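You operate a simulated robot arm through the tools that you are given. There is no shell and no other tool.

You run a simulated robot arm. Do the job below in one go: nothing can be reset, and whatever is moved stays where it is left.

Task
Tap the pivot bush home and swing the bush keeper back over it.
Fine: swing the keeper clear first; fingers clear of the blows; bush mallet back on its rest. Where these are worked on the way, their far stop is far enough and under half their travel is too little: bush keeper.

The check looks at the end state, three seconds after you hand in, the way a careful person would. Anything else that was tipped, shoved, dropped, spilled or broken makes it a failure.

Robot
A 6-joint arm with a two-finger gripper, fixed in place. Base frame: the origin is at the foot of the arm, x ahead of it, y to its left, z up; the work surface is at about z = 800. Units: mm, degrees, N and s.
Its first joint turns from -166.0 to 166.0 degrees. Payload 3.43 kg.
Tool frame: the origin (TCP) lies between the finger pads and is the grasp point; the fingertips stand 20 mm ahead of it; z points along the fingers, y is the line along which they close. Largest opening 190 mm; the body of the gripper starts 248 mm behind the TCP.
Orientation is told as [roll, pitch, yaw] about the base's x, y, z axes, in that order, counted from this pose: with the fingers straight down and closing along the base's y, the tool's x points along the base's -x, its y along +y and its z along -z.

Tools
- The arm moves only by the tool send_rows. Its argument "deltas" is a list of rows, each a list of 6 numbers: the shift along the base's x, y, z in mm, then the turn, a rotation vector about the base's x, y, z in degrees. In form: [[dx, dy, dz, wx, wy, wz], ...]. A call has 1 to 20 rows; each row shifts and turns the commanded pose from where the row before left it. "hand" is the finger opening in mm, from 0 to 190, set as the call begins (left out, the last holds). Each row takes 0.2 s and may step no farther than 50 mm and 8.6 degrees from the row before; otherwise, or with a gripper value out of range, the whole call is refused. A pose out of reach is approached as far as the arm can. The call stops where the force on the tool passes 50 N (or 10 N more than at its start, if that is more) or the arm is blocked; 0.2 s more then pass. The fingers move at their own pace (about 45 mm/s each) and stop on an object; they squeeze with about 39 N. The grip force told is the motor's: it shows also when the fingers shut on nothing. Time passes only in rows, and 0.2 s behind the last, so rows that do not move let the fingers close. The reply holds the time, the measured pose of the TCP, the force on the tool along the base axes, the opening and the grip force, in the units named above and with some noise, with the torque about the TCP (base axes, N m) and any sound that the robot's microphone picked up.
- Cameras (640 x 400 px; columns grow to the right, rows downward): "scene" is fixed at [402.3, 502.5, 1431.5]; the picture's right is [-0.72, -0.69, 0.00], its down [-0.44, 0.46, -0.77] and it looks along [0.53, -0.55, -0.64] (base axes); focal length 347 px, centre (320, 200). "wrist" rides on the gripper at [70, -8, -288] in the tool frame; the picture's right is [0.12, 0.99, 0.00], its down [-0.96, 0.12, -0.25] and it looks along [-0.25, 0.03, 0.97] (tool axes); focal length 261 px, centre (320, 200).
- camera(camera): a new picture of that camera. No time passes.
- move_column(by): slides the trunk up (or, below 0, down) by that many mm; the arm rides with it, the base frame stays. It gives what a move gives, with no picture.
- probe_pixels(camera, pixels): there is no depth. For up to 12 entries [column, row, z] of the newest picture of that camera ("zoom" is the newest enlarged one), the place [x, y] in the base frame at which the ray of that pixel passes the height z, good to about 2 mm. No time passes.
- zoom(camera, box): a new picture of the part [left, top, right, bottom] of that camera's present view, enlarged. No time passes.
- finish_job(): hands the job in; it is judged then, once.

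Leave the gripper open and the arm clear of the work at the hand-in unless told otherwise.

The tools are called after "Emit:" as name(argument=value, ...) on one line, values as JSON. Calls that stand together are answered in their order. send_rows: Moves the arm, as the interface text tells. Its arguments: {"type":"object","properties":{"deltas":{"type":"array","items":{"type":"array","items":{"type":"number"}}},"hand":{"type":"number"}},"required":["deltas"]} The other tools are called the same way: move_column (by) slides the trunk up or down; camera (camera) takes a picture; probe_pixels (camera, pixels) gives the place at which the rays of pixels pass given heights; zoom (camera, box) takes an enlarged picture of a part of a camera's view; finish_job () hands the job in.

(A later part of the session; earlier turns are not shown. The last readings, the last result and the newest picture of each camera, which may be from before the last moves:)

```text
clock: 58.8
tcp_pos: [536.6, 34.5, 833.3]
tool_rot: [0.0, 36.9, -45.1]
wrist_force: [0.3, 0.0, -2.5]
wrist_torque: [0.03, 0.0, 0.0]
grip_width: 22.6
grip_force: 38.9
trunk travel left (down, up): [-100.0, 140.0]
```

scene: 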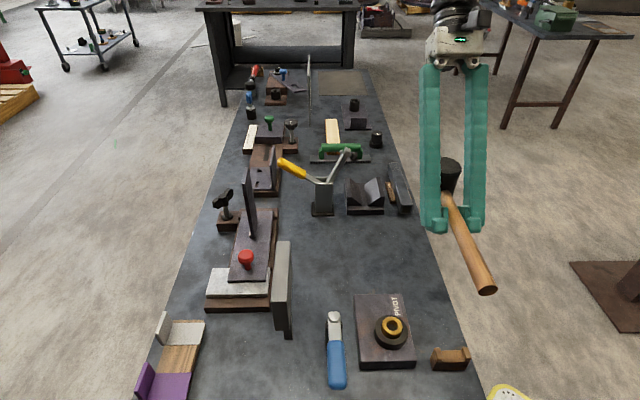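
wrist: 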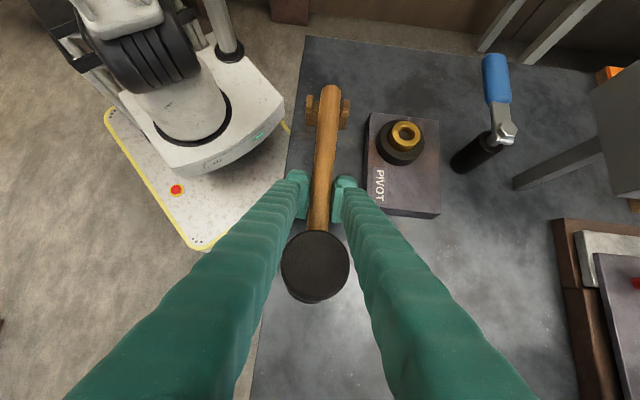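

Force halved and torque gone: the head is touching the bench. Releasing now.

Emit:
send_rows(deltas=[[0, 0, 0, 0, 0, 0], [0, 0, 0, 0, 0, 0], [0, 0, 0, 0, 0, 0], [0, 0, 0, 0, 0, 0]], hand=60)

Emit:
zoom(camera="scene", box=[380, 200, 500, 380])

Emit:
zoom(camera="wrist", box=[240, 60, 400, 320])

```text
clock: 59.8
tcp_pos: [535.7, 33.6, 832.1]
tool_rot: [0.0, 37.0, -44.9]
wrist_force: [-10.6, -7.5, -0.7]
wrist_torque: [-0.03, 0.06, 0.18]
grip_width: 52.9
grip_force: 0.1
trunk travel left (down, up): [-100.0, 140.0]
```

```text
2.22 times, centred on (440, 290) of scene
```

zoom: 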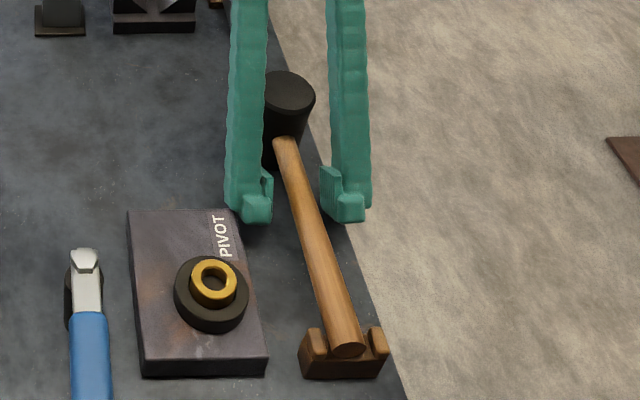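

```text
1.54 times, centred on (320, 190) of wrist
```

zoom: 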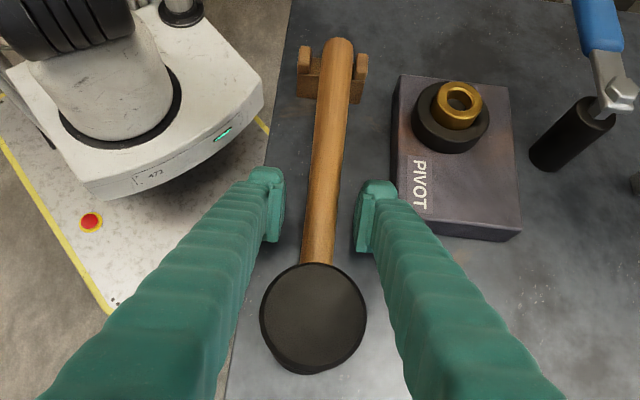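

The right finger is pressing on the plate's edge (−13 N sideways). I'll bring the fingers in to 42 at once and re-check.

Emit:
send_rows(deltas=[[0, 0, 0, 0, 0, 0], [0, 0, 0, 0, 0, 0]], hand=42)

Emit:
zoom(camera="scene", box=[360, 290, 430, 370])

Emit:
zoom(camera="scene", box=[374, 308, 414, 354])

```text
clock: 60.4
tcp_pos: [535.4, 34.4, 832.6]
tool_rot: [0.0, 37.0, -45.0]
wrist_force: [0.4, -0.2, -0.3]
wrist_torque: [-0.02, -0.03, -0.02]
grip_width: 42.0
grip_force: 0.0
trunk travel left (down, up): [-100.0, 140.0]
```

```text
5.00 times, centred on (395, 330) of scene
```

zoom: 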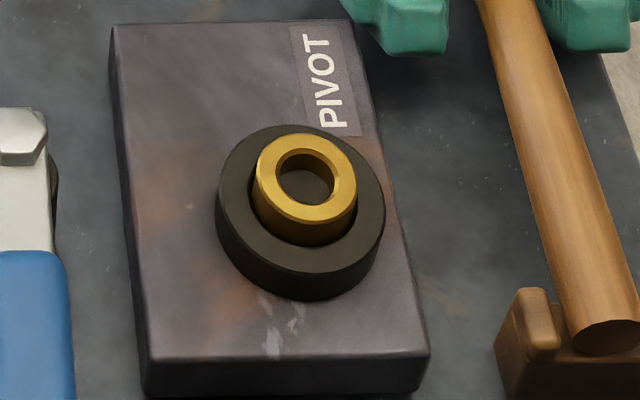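

```text
8.70 times, centred on (394, 331) of scene
```

zoom: 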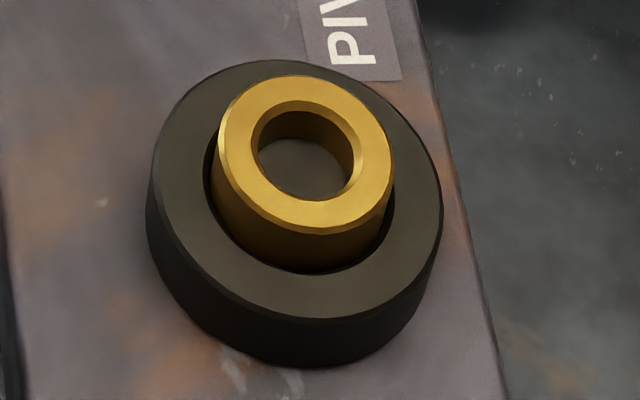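

The plate hasn't moved: all corners and the ring are at identical pixels. Now I'll lift straight up 130 mm and bring the tool back to vertical.

Emit:
send_rows(deltas=[[0, 0, 15, 0, 0, 0], [0, 0, 35, 0, 0, 0], [0, 0, 40, 0, 0, 0], [0, 0, 40, 0, 0, 0], [0, 0, 0, -5.3, -5.3, 0], [0, 0, 0, -5.3, -5.3, 0], [0, 0, 0, -5.3, -5.3, 0], [0, 0, 0, -5.3, -5.3, 0], [0, 0, 0, -4.95, -4.95, 0], [0, 0, 0, 0, 0, 0], [0, 0, 0, 0, 0, 0]])

Emit:
camera(camera="wrist")

Emit:
zoom(camera="scene", box=[300, 220, 490, 390])

```text
clock: 62.8
tcp_pos: [537.0, 34.1, 962.5]
tool_rot: [0.0, 0.1, -45.0]
wrist_force: [0.5, 0.5, -0.3]
wrist_torque: [-0.01, -0.02, 0.02]
grip_width: 42.1
grip_force: 0.1
trunk travel left (down, up): [-100.0, 140.0]
```

```text
taken
```

wrist: 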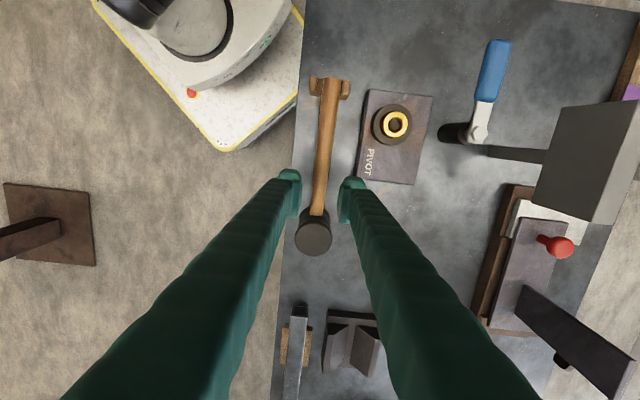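

```text
2.35 times, centred on (395, 305) of scene
```

zoom: 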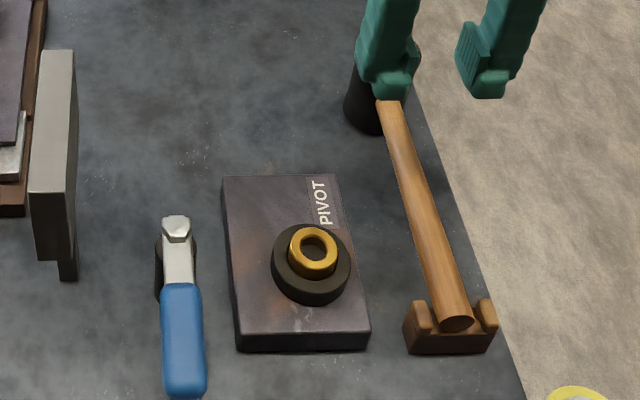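

The mallet sits on its rest just as at the start. Probing the head and handle for the re-grip.

Emit:
zoom(camera="wrist", box=[270, 70, 370, 260])

Emit:
probe_pixels(camera="wrist", pixels=[[314, 236, 887], [316, 210, 850], [329, 84, 850], [321, 170, 850]])

```text
2.11 times, centred on (320, 165) of wrist
```

zoom: 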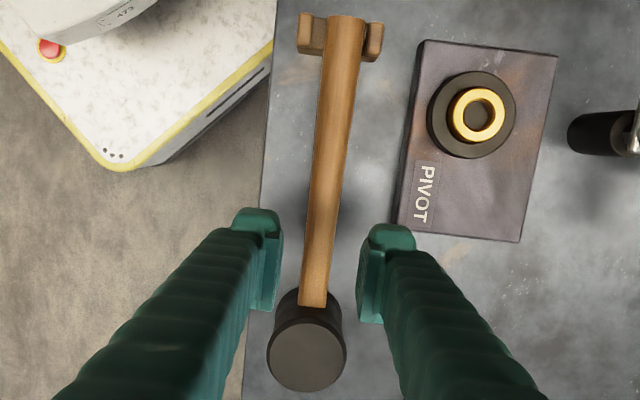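

```text
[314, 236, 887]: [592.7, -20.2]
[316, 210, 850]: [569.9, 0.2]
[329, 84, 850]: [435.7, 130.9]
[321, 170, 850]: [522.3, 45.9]
```

The mallet is at the same place: head centre about (594, -22). Re-gripping slightly nearer the head, about 75 mm from its centre, with the tool vertical at (541, 29.5).

Emit:
send_rows(deltas=[[7, -5, 0, 0, 0, 0], [0, 0, -40, 0, 0, 0], [0, 0, -40, 0, 0, 0], [0, 0, -26, 0, 0, 0], [0, 0, -10, 0, 0, 0], [0, 0, 0, 0, 0, 0]], hand=50)

Emit:
zoom(camera="wrist", box=[220, 60, 420, 260])

```text
clock: 64.2
tcp_pos: [544.4, 30.3, 845.9]
tool_rot: [0.0, 0.2, -45.0]
wrist_force: [0.2, 0.1, -0.8]
wrist_torque: [-0.01, 0.01, 0.01]
grip_width: 50.1
grip_force: 0.1
trunk travel left (down, up): [-100.0, 140.0]
```

```text
2.00 times, centred on (320, 160) of wrist
```

zoom: 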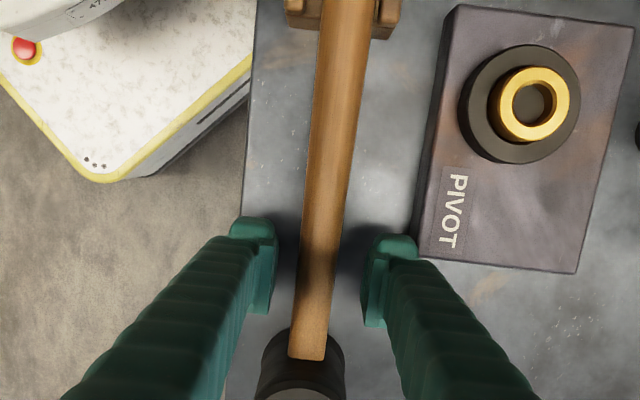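

Centred. Closing on the handle.

Emit:
send_rows(deltas=[[0, 0, 0, 0, 0, 0], [0, 0, 0, 0, 0, 0], [0, 0, 0, 0, 0, 0], [0, 0, 0, 0, 0, 0], [0, 0, 0, 0, 0, 0]], hand=8)

Emit:
send_rows(deltas=[[0, 0, 5, 0, 0, 0], [0, 0, 15, 0, 0, 0], [0, 0, 30, 0, 0, 0], [0, 0, 40, 0, 0, 0], [0, 0, 30, 0, 0, 0], [0, 0, 0, 0, 0, 0]])

Emit:
camera(camera="wrist")

Emit:
camera(camera="scene")

```text
clock: 65.4
tcp_pos: [543.7, 30.0, 846.9]
tool_rot: [0.0, 0.1, -45.0]
wrist_force: [-3.3, -2.6, 0.8]
wrist_torque: [-0.09, 0.0, -0.15]
grip_width: 23.5
grip_force: 39.0
trunk travel left (down, up): [-100.0, 140.0]
```

```text
clock: 66.8
tcp_pos: [542.2, 28.9, 968.4]
tool_rot: [0.0, 0.1, -45.0]
wrist_force: [0.8, 0.2, -5.0]
wrist_torque: [0.1, 0.1, 0.0]
grip_width: 23.6
grip_force: 39.0
trunk travel left (down, up): [-100.0, 140.0]
```

```text
taken
```

wrist: 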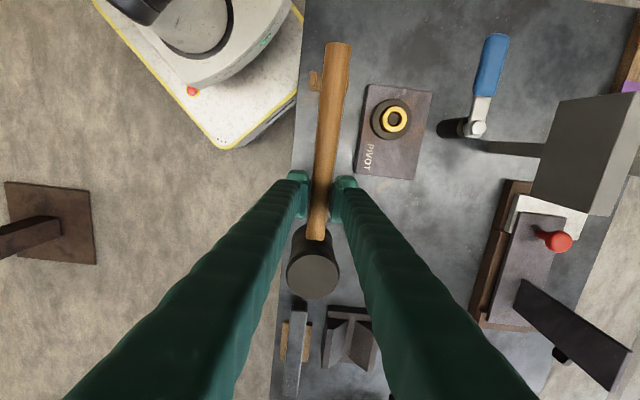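

```text
taken
```

scene: 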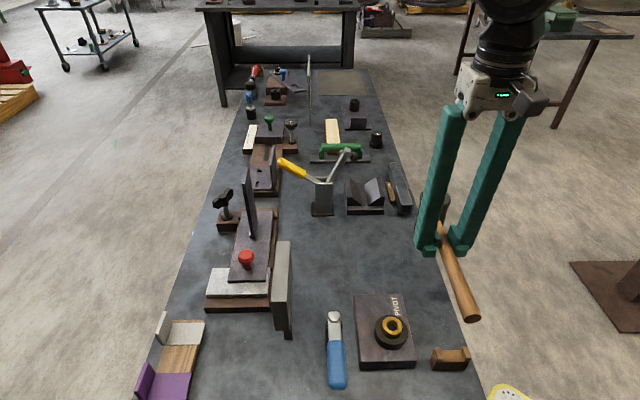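

Clean, level grip. Moving so the head is over the bush: TCP (487, 222.5), z≈993.

Emit:
send_rows(deltas=[[-5, 20, 10, 0, 0, 0], [-8, 30, 16.5, 0, 0, 0], [-9, 30, 0, 0, 0, 0], [-9, 30, 0, 0, 0, 0], [-9, 30, 0, 0, 0, 0], [-8, 30, 0, 0, 0, 0], [-6, 23, 0, 0, 0, 0], [0, 0, 0, 0, 0, 0], [0, 0, 0, 0, 0, 0]])

Emit:
camera(camera="wrist")

Emit:
zoom(camera="scene", box=[300, 180, 490, 390])

```text
clock: 68.8
tcp_pos: [488.6, 222.8, 994.8]
tool_rot: [0.0, 0.1, -45.0]
wrist_force: [0.6, -0.1, -4.3]
wrist_torque: [0.11, 0.08, -0.03]
grip_width: 23.4
grip_force: 39.2
trunk travel left (down, up): [-100.0, 140.0]
```

```text
taken
```

wrist: 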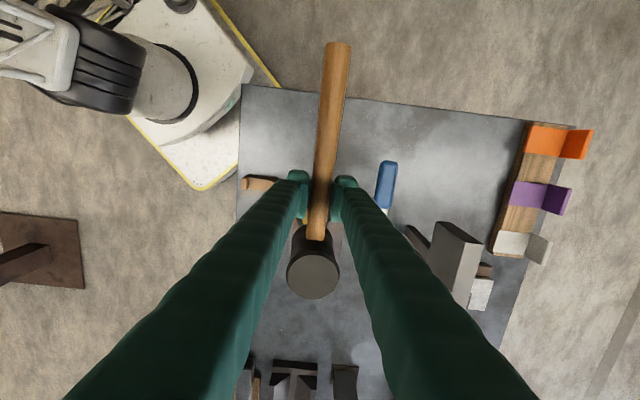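

```text
1.90 times, centred on (395, 285) of scene
```

zoom: 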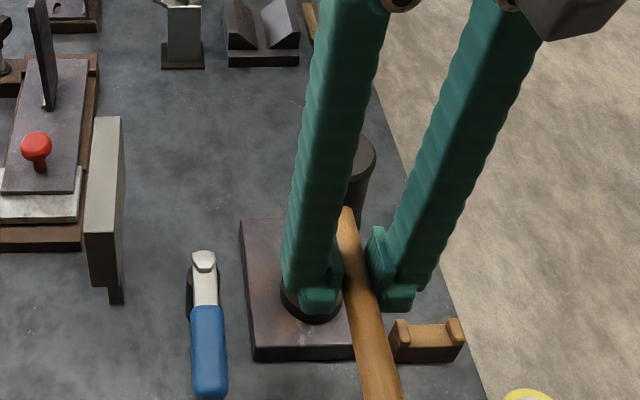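

Verifying the head position (wrist (313,273), head top z≈1034) before striking.

Emit:
probe_pixels(camera="wrist", pixels=[[313, 273, 1034]])

```text
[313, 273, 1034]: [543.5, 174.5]
```

The head is over the bush to within about 4 mm. Two short sharp blows now (50/50 down, 50/50 up, twice).

Emit:
send_rows(deltas=[[0, 0, -50, 0, 0, 0], [0, 0, -50, 0, 0, 0], [0, 0, 50, 0, 0, 0], [0, 0, 50, 0, 0, 0], [0, 0, -50, 0, 0, 0], [0, 0, -50, 0, 0, 0], [0, 0, 50, 0, 0, 0], [0, 0, 50, 0, 0, 0]])

Emit:
camera(camera="wrist")

Emit:
zoom(camera="scene", box=[300, 180, 490, 390])

```text
clock: 70.6
tcp_pos: [490.1, 220.0, 993.8]
tool_rot: [0.0, 0.2, -44.9]
wrist_force: [0.4, 0.7, -4.3]
wrist_torque: [0.03, 0.22, 0.0]
grip_width: 22.9
grip_force: 39.3
trunk travel left (down, up): [-100.0, 140.0]
```

```text
taken
```

wrist: 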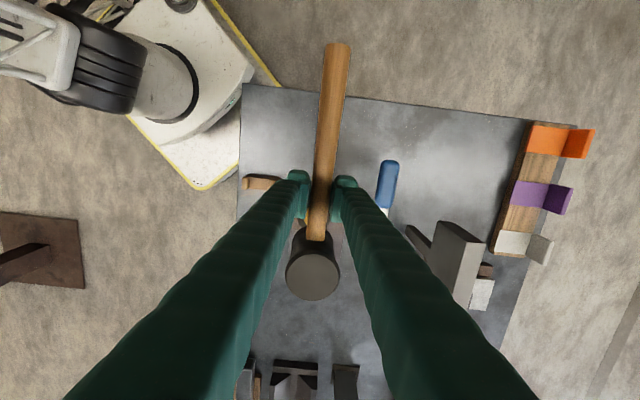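

```text
1.90 times, centred on (395, 285) of scene
```

zoom: 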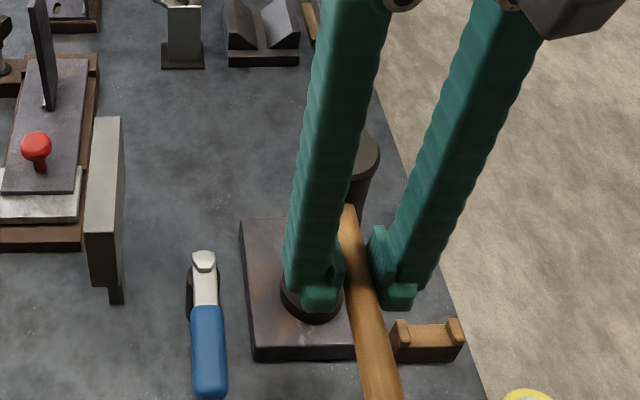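

Seating is nearly unchanged. Three more blows, starting 3 mm lower since the bush has sunk, and then I'll step aside to see it.

Emit:
send_rows(deltas=[[0, 0, -3, 0, 0, 0], [0, 0, -50, 0, 0, 0], [0, 0, -50, 0, 0, 0], [0, 0, 50, 0, 0, 0], [0, 0, 49, 0, 0, 0], [0, 0, -50, 0, 0, 0], [0, 0, -50, 0, 0, 0], [0, 0, 50, 0, 0, 0], [0, 0, 49, 0, 0, 0], [0, 0, -50, 0, 0, 0], [0, 0, -50, 0, 0, 0], [0, 0, 50, 0, 0, 0], [0, 0, 50, 0, 0, 0]])

Emit:
send_rows(deltas=[[11, -36, 0, 0, 0, 0], [11, -37, 0, 0, 0, 0], [11, -37, 0, 0, 0, 0], [0, 0, 0, 0, 0, 0]])

Emit:
zoom(camera="scene", box=[374, 308, 414, 354])

Emit:
camera(camera="wrist")

Emit:
camera(camera="scene")

```text
clock: 73.4
tcp_pos: [489.6, 222.9, 985.9]
tool_rot: [0.1, 0.1, -45.0]
wrist_force: [0.1, 0.9, -4.3]
wrist_torque: [0.03, 0.15, 0.04]
grip_width: 22.6
grip_force: 39.2
trunk travel left (down, up): [-100.0, 140.0]
```

```text
clock: 74.4
tcp_pos: [522.6, 111.1, 988.4]
tool_rot: [0.1, 0.2, -45.0]
wrist_force: [-0.5, -0.1, -4.6]
wrist_torque: [0.08, 0.11, 0.0]
grip_width: 22.6
grip_force: 39.2
trunk travel left (down, up): [-100.0, 140.0]
```

```text
8.70 times, centred on (394, 331) of scene
```

zoom: 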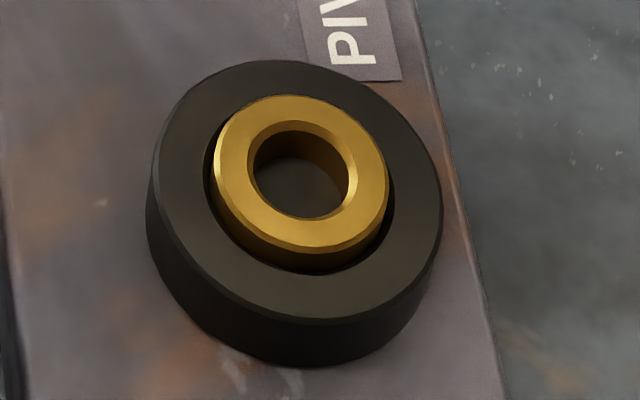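

```text
taken
```

wrist: 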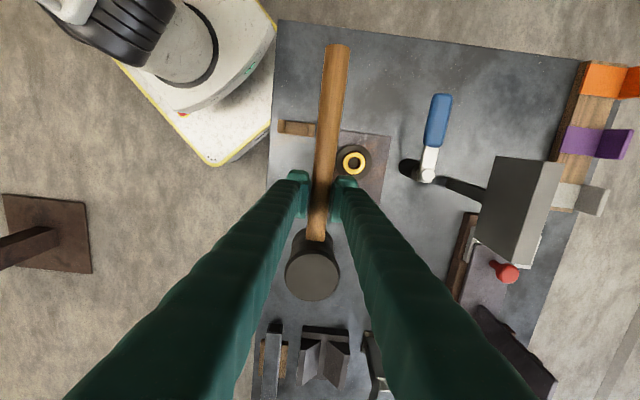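

```text
taken
```

scene: 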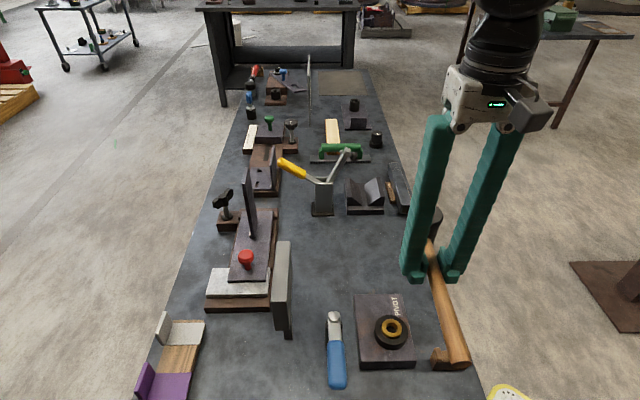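

Excellent: the bush dropped from 76/235 to 95/255, about 5.5 mm in five blows, with the mallet still well seated. Roughly 4 mm left to flush. Four more blows.

Emit:
send_rows(deltas=[[-11, 37, 0, 0, 0, 0], [-11, 37, -2, 0, 0, 0], [-11, 36, -2, 0, 0, 0], [0, 0, 0, 0, 0, 0], [0, 0, 0, 0, 0, 0]])

Emit:
send_rows(deltas=[[0, 0, -50, 0, 0, 0], [0, 0, -50, 0, 0, 0], [0, 0, 50, 0, 0, 0], [0, 0, 49, 0, 0, 0], [0, 0, -50, 0, 0, 0], [0, 0, -50, 0, 0, 0], [0, 0, 50, 0, 0, 0], [0, 0, 49, 0, 0, 0], [0, 0, -50, 0, 0, 0], [0, 0, -50, 0, 0, 0], [0, 0, 50, 0, 0, 0], [0, 0, 49, 0, 0, 0], [0, 0, -50, 0, 0, 0], [0, 0, -50, 0, 0, 0], [0, 0, 50, 0, 0, 0], [0, 0, 50, 0, 0, 0]])

Emit:
send_rows(deltas=[[11, -36, 0, 0, 0, 0], [11, -37, 0, 0, 0, 0], [11, -37, 0, 0, 0, 0], [0, 0, 0, 0, 0, 0]])

Emit:
zoom(camera="scene", box=[374, 308, 414, 354])

Emit:
camera(camera="wrist")

```text
clock: 75.6
tcp_pos: [489.3, 223.0, 983.5]
tool_rot: [0.0, 0.1, -45.0]
wrist_force: [0.1, 0.1, -4.5]
wrist_torque: [0.09, 0.09, -0.03]
grip_width: 22.9
grip_force: 39.0
trunk travel left (down, up): [-100.0, 140.0]
```

```text
clock: 79.0
tcp_pos: [488.3, 220.9, 982.5]
tool_rot: [0.0, 0.2, -45.0]
wrist_force: [0.5, 0.2, -5.0]
wrist_torque: [0.02, 0.19, -0.02]
grip_width: 22.7
grip_force: 38.7
trunk travel left (down, up): [-100.0, 140.0]
```

```text
clock: 80.0
tcp_pos: [521.8, 110.1, 983.5]
tool_rot: [0.0, 0.1, -44.9]
wrist_force: [-0.3, -0.1, -4.0]
wrist_torque: [0.04, 0.12, 0.02]
grip_width: 22.6
grip_force: 38.8
trunk travel left (down, up): [-100.0, 140.0]
```

```text
8.70 times, centred on (394, 331) of scene
```

zoom: 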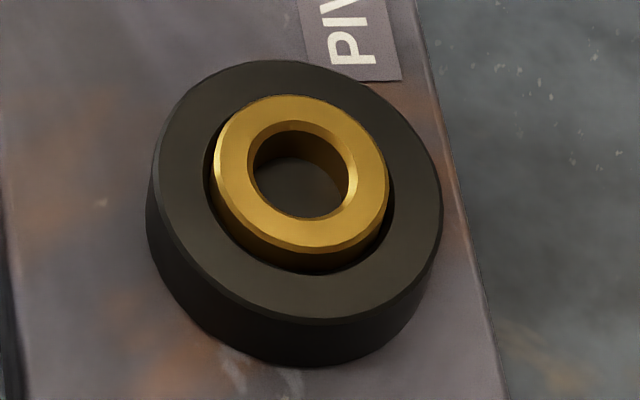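

```text
taken
```

wrist: 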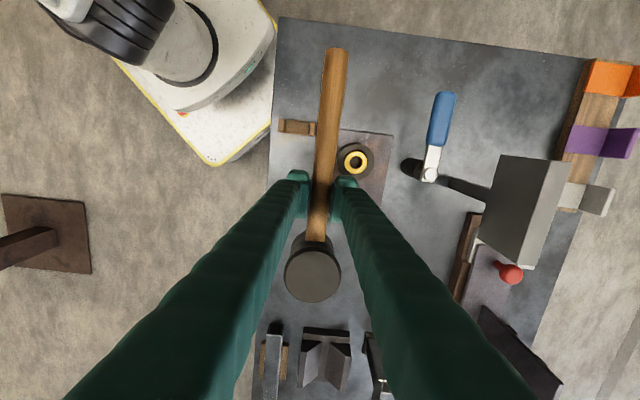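

No change after four blows that clearly made contact, so the bush looks seated, about 4 mm proud. I'll confirm with two harder blows with deeper follow-through.

Emit:
send_rows(deltas=[[-11, 37, 0, 0, 0, 0], [-11, 37, 0, 0, 0, 0], [-11, 36, 0, 0, 0, 0], [0, 0, 0, 0, 0, 0], [0, 0, -50, 0, 0, 0], [0, 0, -50, 0, 0, 0], [0, 0, -8, 0, 0, 0], [0, 0, 50, 0, 0, 0], [0, 0, 50, 0, 0, 0], [0, 0, -50, 0, 0, 0], [0, 0, -50, 0, 0, 0], [0, 0, -4, 0, 0, 0], [0, 0, 50, 0, 0, 0], [0, 0, 50, 0, 0, 0]])

Emit:
send_rows(deltas=[[11, -36, 10, 0, 0, 0], [11, -37, 2, 0, 0, 0], [11, -37, 0, 0, 0, 0], [0, 0, 0, 0, 0, 0]])

Emit:
zoom(camera="scene", box=[374, 308, 414, 354])

Emit:
camera(camera="wrist")

Emit:
camera(camera="scene")

```text
clock: 83.0
tcp_pos: [487.2, 220.1, 969.3]
tool_rot: [-0.1, 0.1, -44.9]
wrist_force: [0.5, 0.0, -3.4]
wrist_torque: [0.04, 0.17, -0.02]
grip_width: 22.6
grip_force: 39.3
trunk travel left (down, up): [-100.0, 140.0]
```

```text
clock: 84.0
tcp_pos: [521.7, 109.6, 980.6]
tool_rot: [0.1, 0.1, -45.0]
wrist_force: [-0.9, 0.9, -4.1]
wrist_torque: [0.07, 0.11, 0.02]
grip_width: 22.6
grip_force: 38.7
trunk travel left (down, up): [-100.0, 140.0]
```

```text
8.70 times, centred on (394, 331) of scene
```

zoom: 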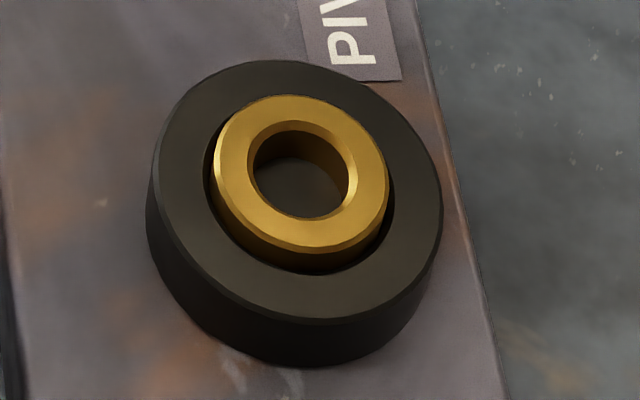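

```text
taken
```

wrist: 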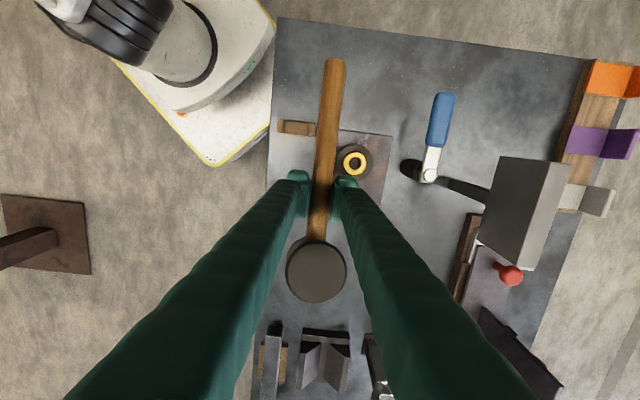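

```text
taken
```

scene: 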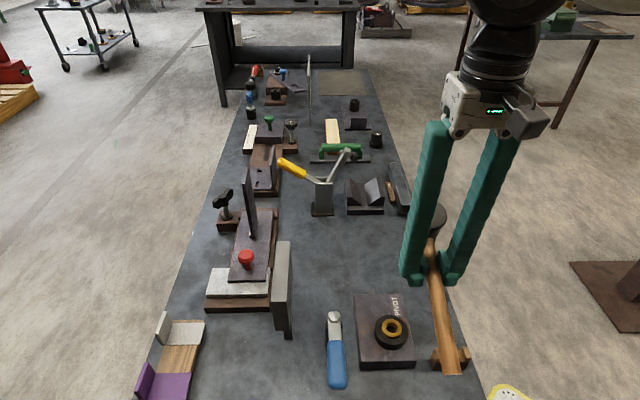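

The bush hasn't moved at all (95/255), so it's home on its stop. Now to return the mallet: move over the rest at (541, 29.5) and measure its pitch.

Emit:
send_rows(deltas=[[7, -28, 10, 0, 0, 0], [7, -28, 10, 0, 0, 0], [7, -27, 0, 0, 0, 0], [0, 0, 0, 0, 0, 0], [0, 0, 0, 0, 0, 0]])

Emit:
camera(camera="scene")

Emit:
camera(camera="wrist")

```text
clock: 85.2
tcp_pos: [542.5, 26.8, 998.6]
tool_rot: [0.0, 0.2, -45.0]
wrist_force: [1.1, 0.2, -4.2]
wrist_torque: [0.07, 0.09, 0.01]
grip_width: 22.7
grip_force: 38.9
trunk travel left (down, up): [-100.0, 140.0]
```

```text
taken
```

scene: 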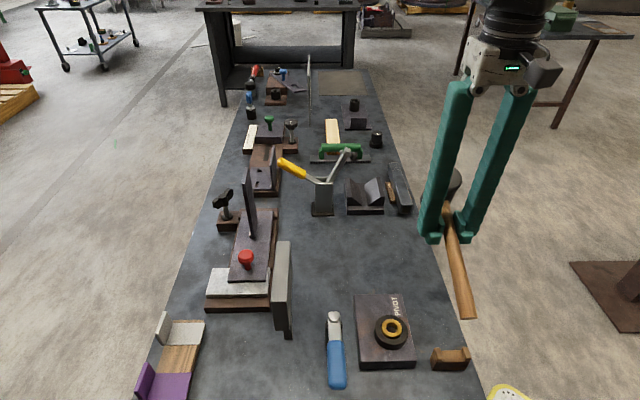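

```text
taken
```

wrist: 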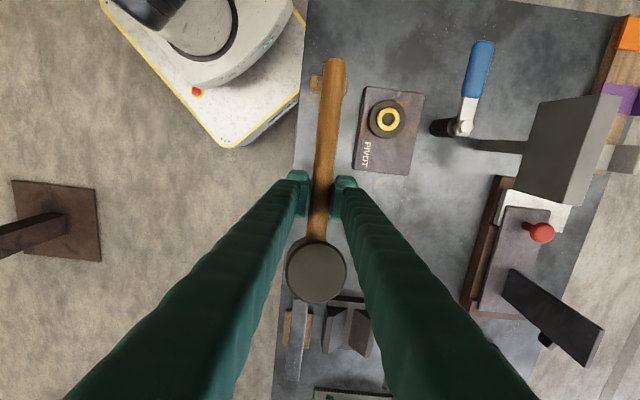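

Triangulating the handle end: scene (467,313), wrist (335,62).

Emit:
probe_pixels(camera="scene", pixels=[[467, 313, 960], [467, 313, 980], [467, 313, 1000]])

Emit:
probe_pixels(camera="wrist", pixels=[[335, 62, 940], [335, 62, 960], [335, 62, 980], [335, 62, 1000]])

```text
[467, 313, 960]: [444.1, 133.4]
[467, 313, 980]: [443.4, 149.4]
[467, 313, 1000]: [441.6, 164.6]
```

```text
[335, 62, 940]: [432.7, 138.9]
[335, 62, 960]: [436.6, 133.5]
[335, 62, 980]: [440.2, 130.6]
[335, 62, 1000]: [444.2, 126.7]
```

The mallet is about 16° head-up relative to the tool, so I'll tilt +16° to level it and descend to about 20 mm above the rest, then compare.

Emit:
send_rows(deltas=[[0, 0, -20, 5.65, 5.65, 0], [0, 0, -20, 5.65, 5.65, 0], [0, 0, -40, 0, 0, 0], [0, 0, -40, 0, 0, 0], [0, 0, -14, 0, 0, 0], [0, 0, 0, 0, 0, 0]])

Emit:
zoom(camera="scene", box=[380, 200, 500, 380])

Emit:
camera(camera="wrist")

```text
clock: 86.6
tcp_pos: [543.0, 28.7, 867.0]
tool_rot: [0.0, 16.1, -45.0]
wrist_force: [0.1, -0.2, -3.8]
wrist_torque: [0.1, 0.05, -0.01]
grip_width: 22.7
grip_force: 38.7
trunk travel left (down, up): [-100.0, 140.0]
```

```text
2.22 times, centred on (440, 290) of scene
```

zoom: 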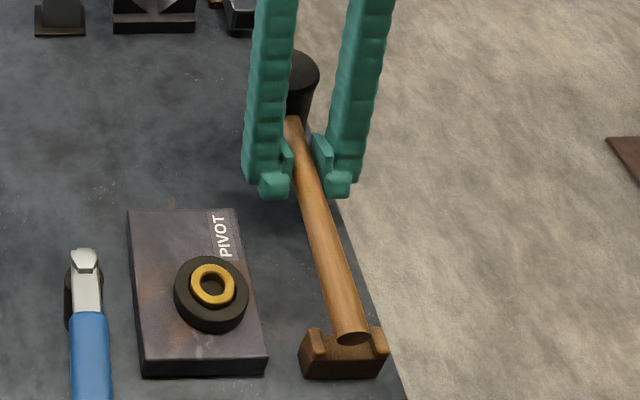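

```text
taken
```

wrist: 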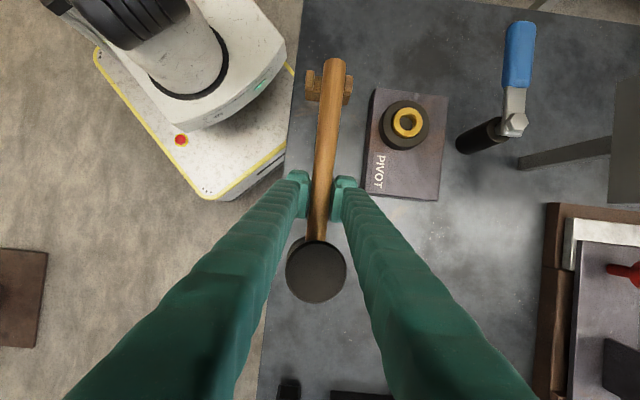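

By pixels, the handle end is about 11 mm above its rest and the head about 26 mm, so I need +4° more. I'll tilt, then lower 15 mm.

Emit:
send_rows(deltas=[[0, 0, 0, 2.8, 2.8, 0], [0, 0, -8, 0, 0, 0], [0, 0, -7, 0, 0, 0], [0, 0, 0, 0, 0, 0]])

Emit:
zoom(camera="scene", box=[410, 210, 480, 300])

Emit:
zoom(camera="scene", box=[420, 310, 480, 390])

```text
clock: 87.6
tcp_pos: [542.1, 29.0, 851.6]
tool_rot: [0.0, 19.9, -45.0]
wrist_force: [-0.6, -0.3, -4.1]
wrist_torque: [0.1, 0.09, -0.02]
grip_width: 22.6
grip_force: 38.8
trunk travel left (down, up): [-100.0, 140.0]
```

```text
4.44 times, centred on (445, 255) of scene
```

zoom: 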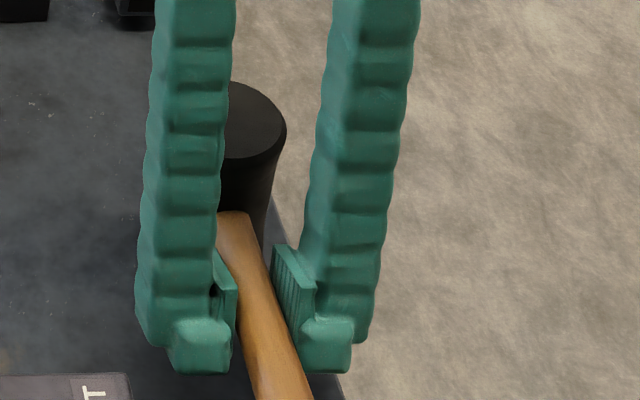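

```text
5.00 times, centred on (450, 350) of scene
```

zoom: 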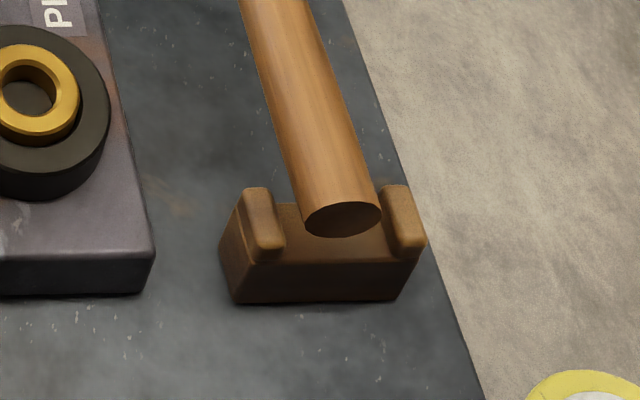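

Handle end is about 7.5 mm and head about 10 mm above rest, lined up between the prongs. Lowering 6 mm, then feeling for contact.

Emit:
send_rows(deltas=[[0, 0, -3, 0.35, 0.35, 0], [0, 0, -3, 0, 0, 0], [0, 0, 0, 0, 0, 0]])

Emit:
zoom(camera="scene", box=[420, 310, 480, 390])

Emit:
zoom(camera="scene", box=[410, 210, 480, 300])

```text
clock: 88.4
tcp_pos: [542.8, 29.1, 845.6]
tool_rot: [0.0, 20.5, -45.0]
wrist_force: [-0.6, -0.3, -3.3]
wrist_torque: [0.11, 0.09, -0.02]
grip_width: 22.6
grip_force: 39.0
trunk travel left (down, up): [-100.0, 140.0]
```

```text
5.00 times, centred on (450, 350) of scene
```

zoom: 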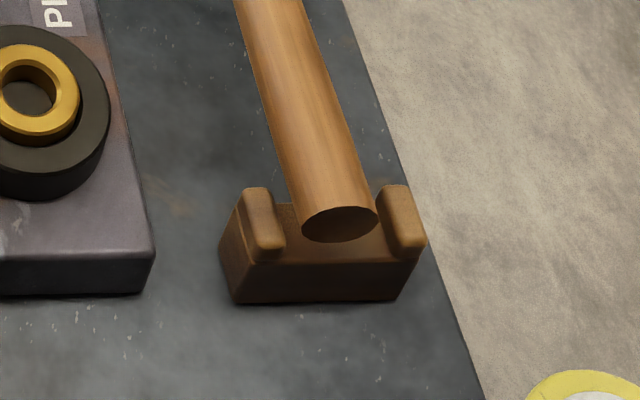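

```text
4.44 times, centred on (445, 255) of scene
```

zoom: 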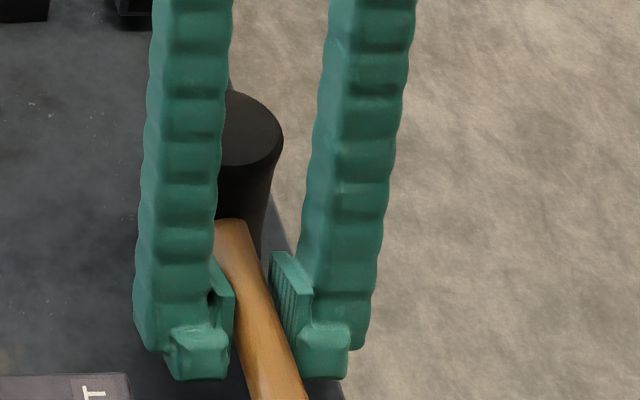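

About 4–5 mm left. Lowering 3 mm in small steps.

Emit:
send_rows(deltas=[[0, 0, -1.5, 0, 0, 0], [0, 0, -1.5, 0, 0, 0], [0, 0, 0, 0, 0, 0]])

Emit:
send_rows(deltas=[[0, 0, -1, 0, 0, 0], [0, 0, 0, 0, 0, 0]])

```text
clock: 89.2
tcp_pos: [542.6, 29.4, 843.4]
tool_rot: [0.1, 20.5, -45.0]
wrist_force: [-0.1, -0.6, -4.7]
wrist_torque: [0.07, 0.06, 0.01]
grip_width: 22.7
grip_force: 39.0
trunk travel left (down, up): [-100.0, 140.0]
```

```text
clock: 89.8
tcp_pos: [542.4, 28.7, 842.6]
tool_rot: [0.0, 20.4, -45.0]
wrist_force: [-0.3, 0.1, -4.3]
wrist_torque: [0.09, 0.08, -0.03]
grip_width: 22.7
grip_force: 38.7
trunk travel left (down, up): [-100.0, 140.0]
```

Still free; one more millimetre at a time.

Emit:
send_rows(deltas=[[0, 0, -1, 0, 0, 0], [0, 0, 0, 0, 0, 0]])

Emit:
send_rows(deltas=[[0, 0, -1, 0, 0, 0], [0, 0, 0, 0, 0, 0]])

Emit:
zoom(camera="scene", box=[420, 310, 480, 390])

Emit:
zoom(camera="scene", box=[410, 210, 480, 300])

```text
clock: 90.4
tcp_pos: [543.7, 28.7, 841.1]
tool_rot: [0.0, 20.6, -45.0]
wrist_force: [0.1, -0.3, 0.8]
wrist_torque: [-0.17, -0.28, 0.0]
grip_width: 22.5
grip_force: 39.1
trunk travel left (down, up): [-100.0, 140.0]
```

```text
clock: 91.0
tcp_pos: [542.4, 28.9, 841.0]
tool_rot: [0.0, 20.5, -45.0]
wrist_force: [-1.7, -1.3, 11.1]
wrist_torque: [-0.53, -0.9, -0.13]
grip_width: 22.4
grip_force: 38.7
trunk travel left (down, up): [-100.0, 140.0]
```

```text
5.00 times, centred on (450, 350) of scene
```

zoom: 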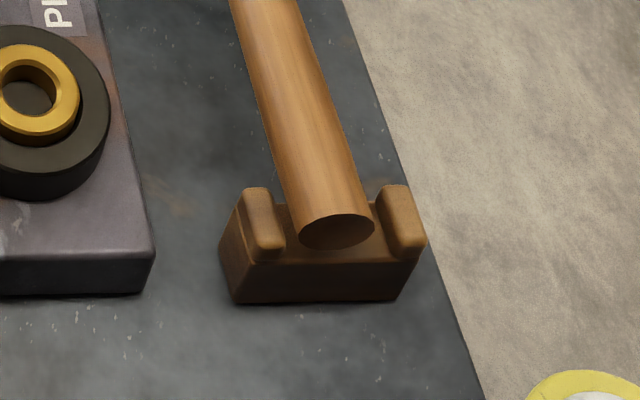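

```text
4.44 times, centred on (445, 255) of scene
```

zoom: 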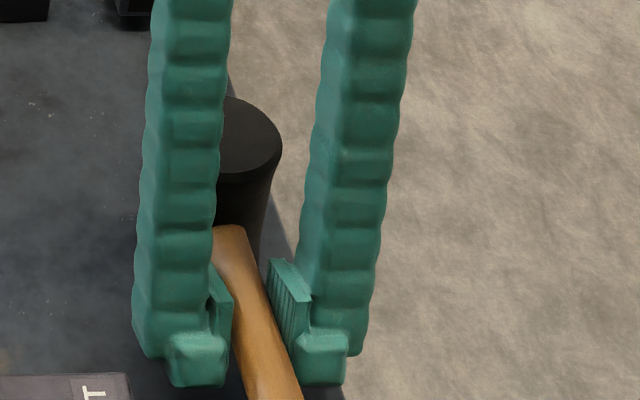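

The head is on the bench (+11 N, torque reversed) and the handle end is within about 1–2 mm of the cradle. I'll ease up 1 mm and open to 42 only, because of the plate.

Emit:
send_rows(deltas=[[0, 0, 1, 0, 0, 0], [0, 0, 0, 0, 0, 0]])

Emit:
send_rows(deltas=[[0, 0, 0, 0, 0, 0], [0, 0, 0, 0, 0, 0], [0, 0, 0, 0, 0, 0]], hand=42)

Emit:
zoom(camera="scene", box=[380, 200, 500, 380])

Emit:
zoom(camera="wrist", box=[240, 40, 400, 320])

```text
clock: 91.6
tcp_pos: [544.5, 29.4, 840.8]
tool_rot: [0.0, 20.5, -45.0]
wrist_force: [0.3, 0.1, -4.4]
wrist_torque: [0.12, 0.11, 0.03]
grip_width: 22.5
grip_force: 39.1
trunk travel left (down, up): [-100.0, 140.0]
```

```text
clock: 92.4
tcp_pos: [543.7, 28.2, 841.8]
tool_rot: [-0.1, 20.5, -45.0]
wrist_force: [0.5, -0.4, -0.4]
wrist_torque: [0.03, -0.03, -0.01]
grip_width: 42.0
grip_force: 0.0
trunk travel left (down, up): [-100.0, 140.0]
```

```text
2.22 times, centred on (440, 290) of scene
```

zoom: 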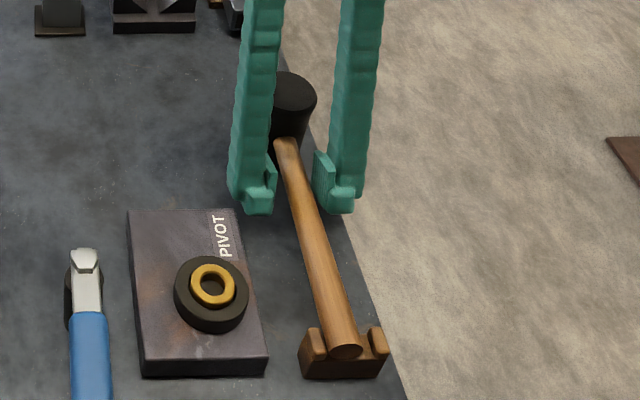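

```text
1.43 times, centred on (320, 180) of wrist
```

zoom: 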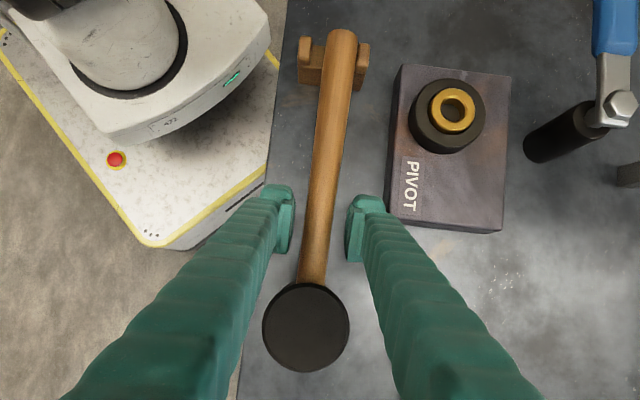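

The mallet is back on its rest, released. Lifting straight up and returning the tool to vertical.

Emit:
send_rows(deltas=[[0, 0, 15, 0, 0, 0], [0, 0, 35, 0, 0, 0], [0, 0, 45, 0, 0, 0], [0, 0, 45, 0, 0, 0], [0, 0, 30, -5, -5, 0], [0, 0, 0, -5, -5, 0], [0, 0, 0, -4.5, -4.5, 0], [0, 0, 0, 0, 0, 0], [0, 0, 0, 0, 0, 0]])

Emit:
camera(camera="wrist")

Emit:
zoom(camera="scene", box=[300, 220, 490, 390])

```text
clock: 94.4
tcp_pos: [543.0, 29.0, 1012.1]
tool_rot: [0.0, 0.0, -44.9]
wrist_force: [-0.1, 0.2, 0.2]
wrist_torque: [-0.02, 0.0, 0.0]
grip_width: 42.0
grip_force: 0.1
trunk travel left (down, up): [-100.0, 140.0]
```

```text
taken
```

wrist: 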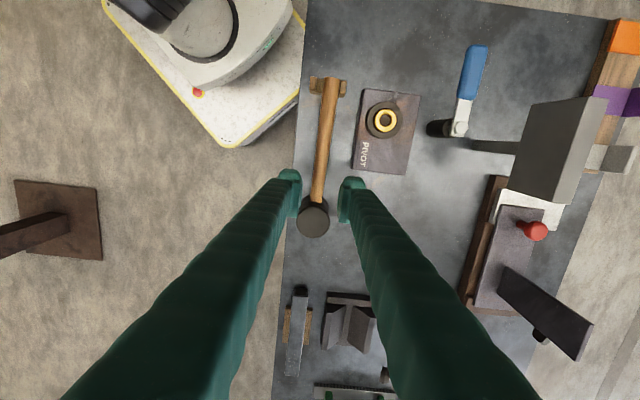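

```text
2.35 times, centred on (395, 305) of scene
```

zoom: 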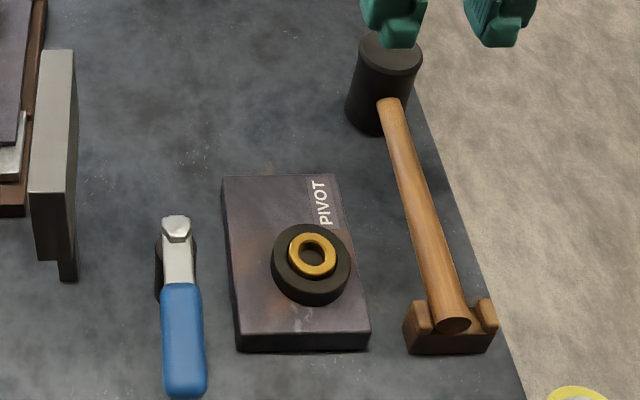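

Mallet on its rest as at the start, bush seated, plate unmoved. Now the keeper: it points at 135° from the pivot. I'll move above it to (566, 293) with a 46 mm opening and look before descending.

Emit:
send_rows(deltas=[[4, 44, 0, 0, 0, 0], [4, 44, 0, 0, 0, 0], [4, 44, 0, 0, 0, 0], [4, 44, 0, 0, 0, 0], [4, 44, 0, 0, 0, 0], [4, 43, 0, 0, 0, 0], [0, 0, 0, 0, 0, 0], [0, 0, 0, 0, 0, 0]], hand=46)

Emit:
zoom(camera="wrist", box=[230, 100, 400, 260])

Emit:
camera(camera="scene")

```text
clock: 96.2
tcp_pos: [565.5, 292.2, 1012.3]
tool_rot: [0.1, 0.1, -45.1]
wrist_force: [0.5, 0.1, 0.3]
wrist_torque: [0.04, 0.0, -0.02]
grip_width: 45.9
grip_force: 0.0
trunk travel left (down, up): [-100.0, 140.0]
```

```text
2.50 times, centred on (315, 180) of wrist
```

zoom: 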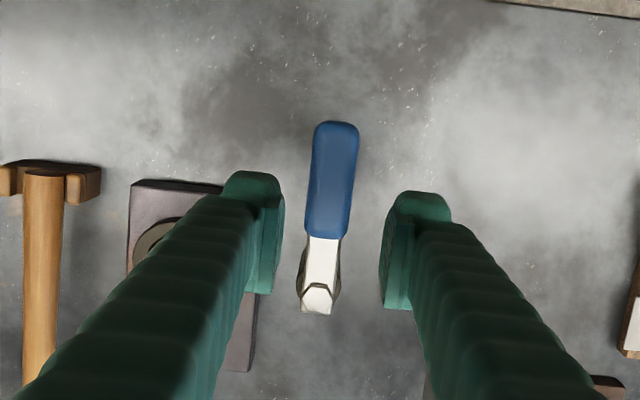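

```text
taken
```

scene: 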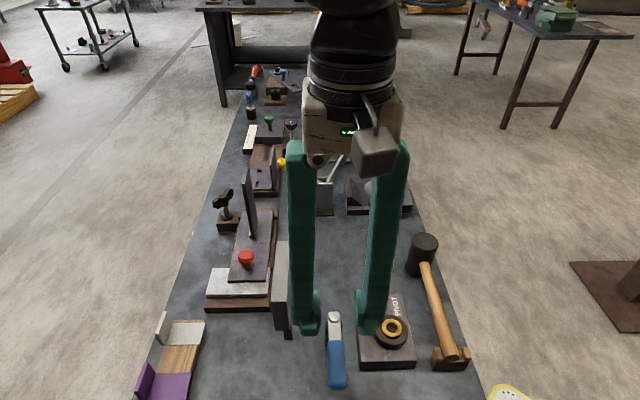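

The handle is centred between the fingers. Descending to z≈892.

Emit:
send_rows(deltas=[[0, 0, -40, 0, 0, 0], [0, 0, -40, 0, 0, 0], [0, 0, -25, 0, 0, 0], [0, 0, -14, 0, 0, 0], [0, 0, 0, 0, 0, 0]])

Emit:
zoom(camera="wrist", box=[230, 100, 400, 260])

```text
clock: 97.4
tcp_pos: [567.2, 291.5, 891.5]
tool_rot: [0.1, 0.0, -45.0]
wrist_force: [0.1, 0.3, -1.1]
wrist_torque: [0.0, 0.0, -0.01]
grip_width: 46.1
grip_force: 0.0
trunk travel left (down, up): [-100.0, 140.0]
```

```text
2.50 times, centred on (315, 180) of wrist
```

zoom: 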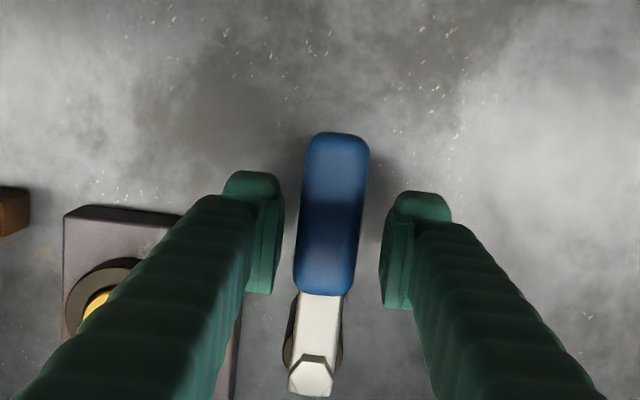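

Nothing touching. I'll close to a loose cage (28 mm) and swing counter-clockwise along the arc for the first 75°.

Emit:
send_rows(deltas=[[0, 0, 0, 0, 0, 0], [0, 0, 0, 0, 0, 0], [-3.9, -4.1, 0, 0, 0, 5], [-3.5, -4.4, 0, 0, 0, 5], [-3.1, -4.7, 0, 0, 0, 5], [-2.7, -4.9, 0, 0, 0, 5], [-2.2, -5.2, 0, 0, 0, 5], [-1.8, -5.3, 0, 0, 0, 5], [-1.3, -5.5, 0, 0, 0, 5], [-0.8, -5.6, 0, 0, 0, 5]], hand=28)

Emit:
zoom(camera="wrist", box=[230, 100, 400, 260])

```text
clock: 99.6
tcp_pos: [547.9, 251.4, 891.5]
tool_rot: [0.1, 0.1, -4.9]
wrist_force: [0.3, 0.9, 0.1]
wrist_torque: [0.0, 0.0, -0.02]
grip_width: 28.5
grip_force: 0.4
trunk travel left (down, up): [-100.0, 140.0]
```

```text
2.50 times, centred on (315, 180) of wrist
```

zoom: 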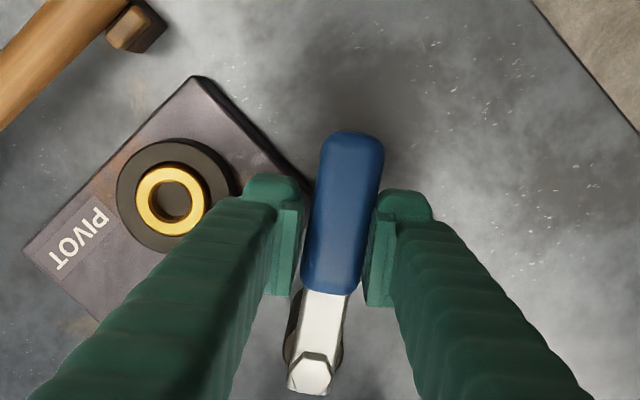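

The keeper follows smoothly. Continuing toward the bush.

Emit:
send_rows(deltas=[[-0.4, -5.6, 0, 0, 0, 5], [0.2, -5.6, 0, 0, 0, 5], [0.6, -5.6, 0, 0, 0, 5], [1.1, -5.5, 0, 0, 0, 5], [1.6, -5.4, 0, 0, 0, 5], [2.1, -5.2, 0, 0, 0, 5], [2.5, -5.1, 0, 0, 0, 5], [2.9, -4.8, 0, 0, 0, 5], [0, 0, 0, 0, 0, 0]])

Emit:
zoom(camera="wrist", box=[230, 100, 400, 260])

```text
clock: 101.6
tcp_pos: [559.1, 209.0, 892.7]
tool_rot: [0.0, 0.0, 35.0]
wrist_force: [-0.6, 0.3, 0.0]
wrist_torque: [0.05, -0.02, -0.02]
grip_width: 28.0
grip_force: 0.0
trunk travel left (down, up): [-100.0, 140.0]
```

```text
2.50 times, centred on (315, 180) of wrist
```

zoom: 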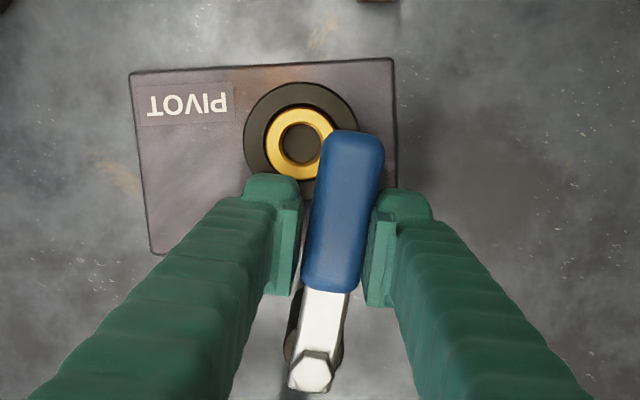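

Almost over the bush. Continuing in smaller steps and watching for the home stop.

Emit:
send_rows(deltas=[[3.4, -4.5, 0, 0, 0, 5], [3.7, -4.2, 0, 0, 0, 5], [2.0, -2.0, 0, 0, 0, 2], [0, 0, 0, 0, 0, 0]])

Emit:
zoom(camera="wrist", box=[230, 100, 400, 260])

Emit:
zoom(camera="scene", box=[290, 250, 450, 380])

```text
clock: 102.6
tcp_pos: [566.4, 198.8, 893.2]
tool_rot: [0.0, 0.0, 47.0]
wrist_force: [-0.1, 0.1, -0.4]
wrist_torque: [-0.02, 0.0, 0.02]
grip_width: 28.1
grip_force: 0.0
trunk travel left (down, up): [-100.0, 140.0]
```

```text
2.50 times, centred on (315, 180) of wrist
```

zoom: 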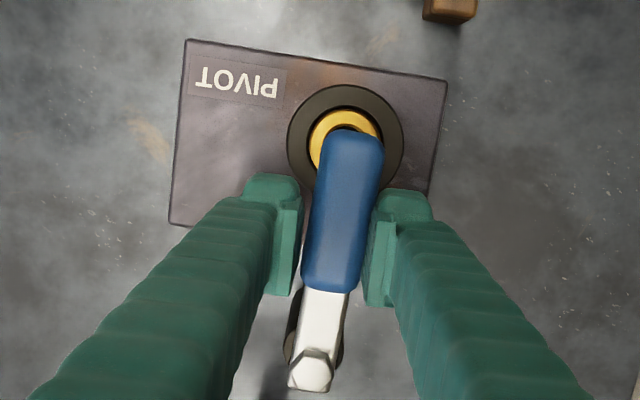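

```text
3.08 times, centred on (370, 315) of scene
```

zoom: 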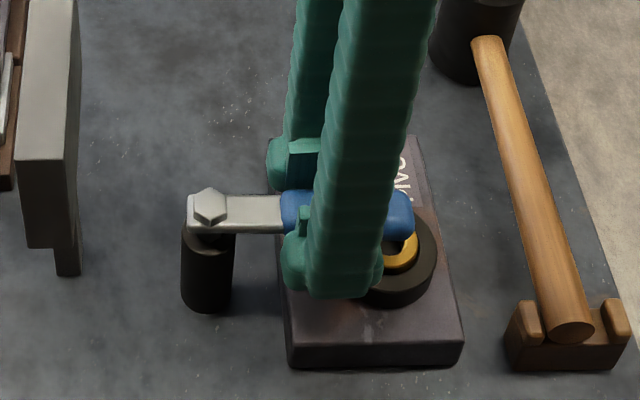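

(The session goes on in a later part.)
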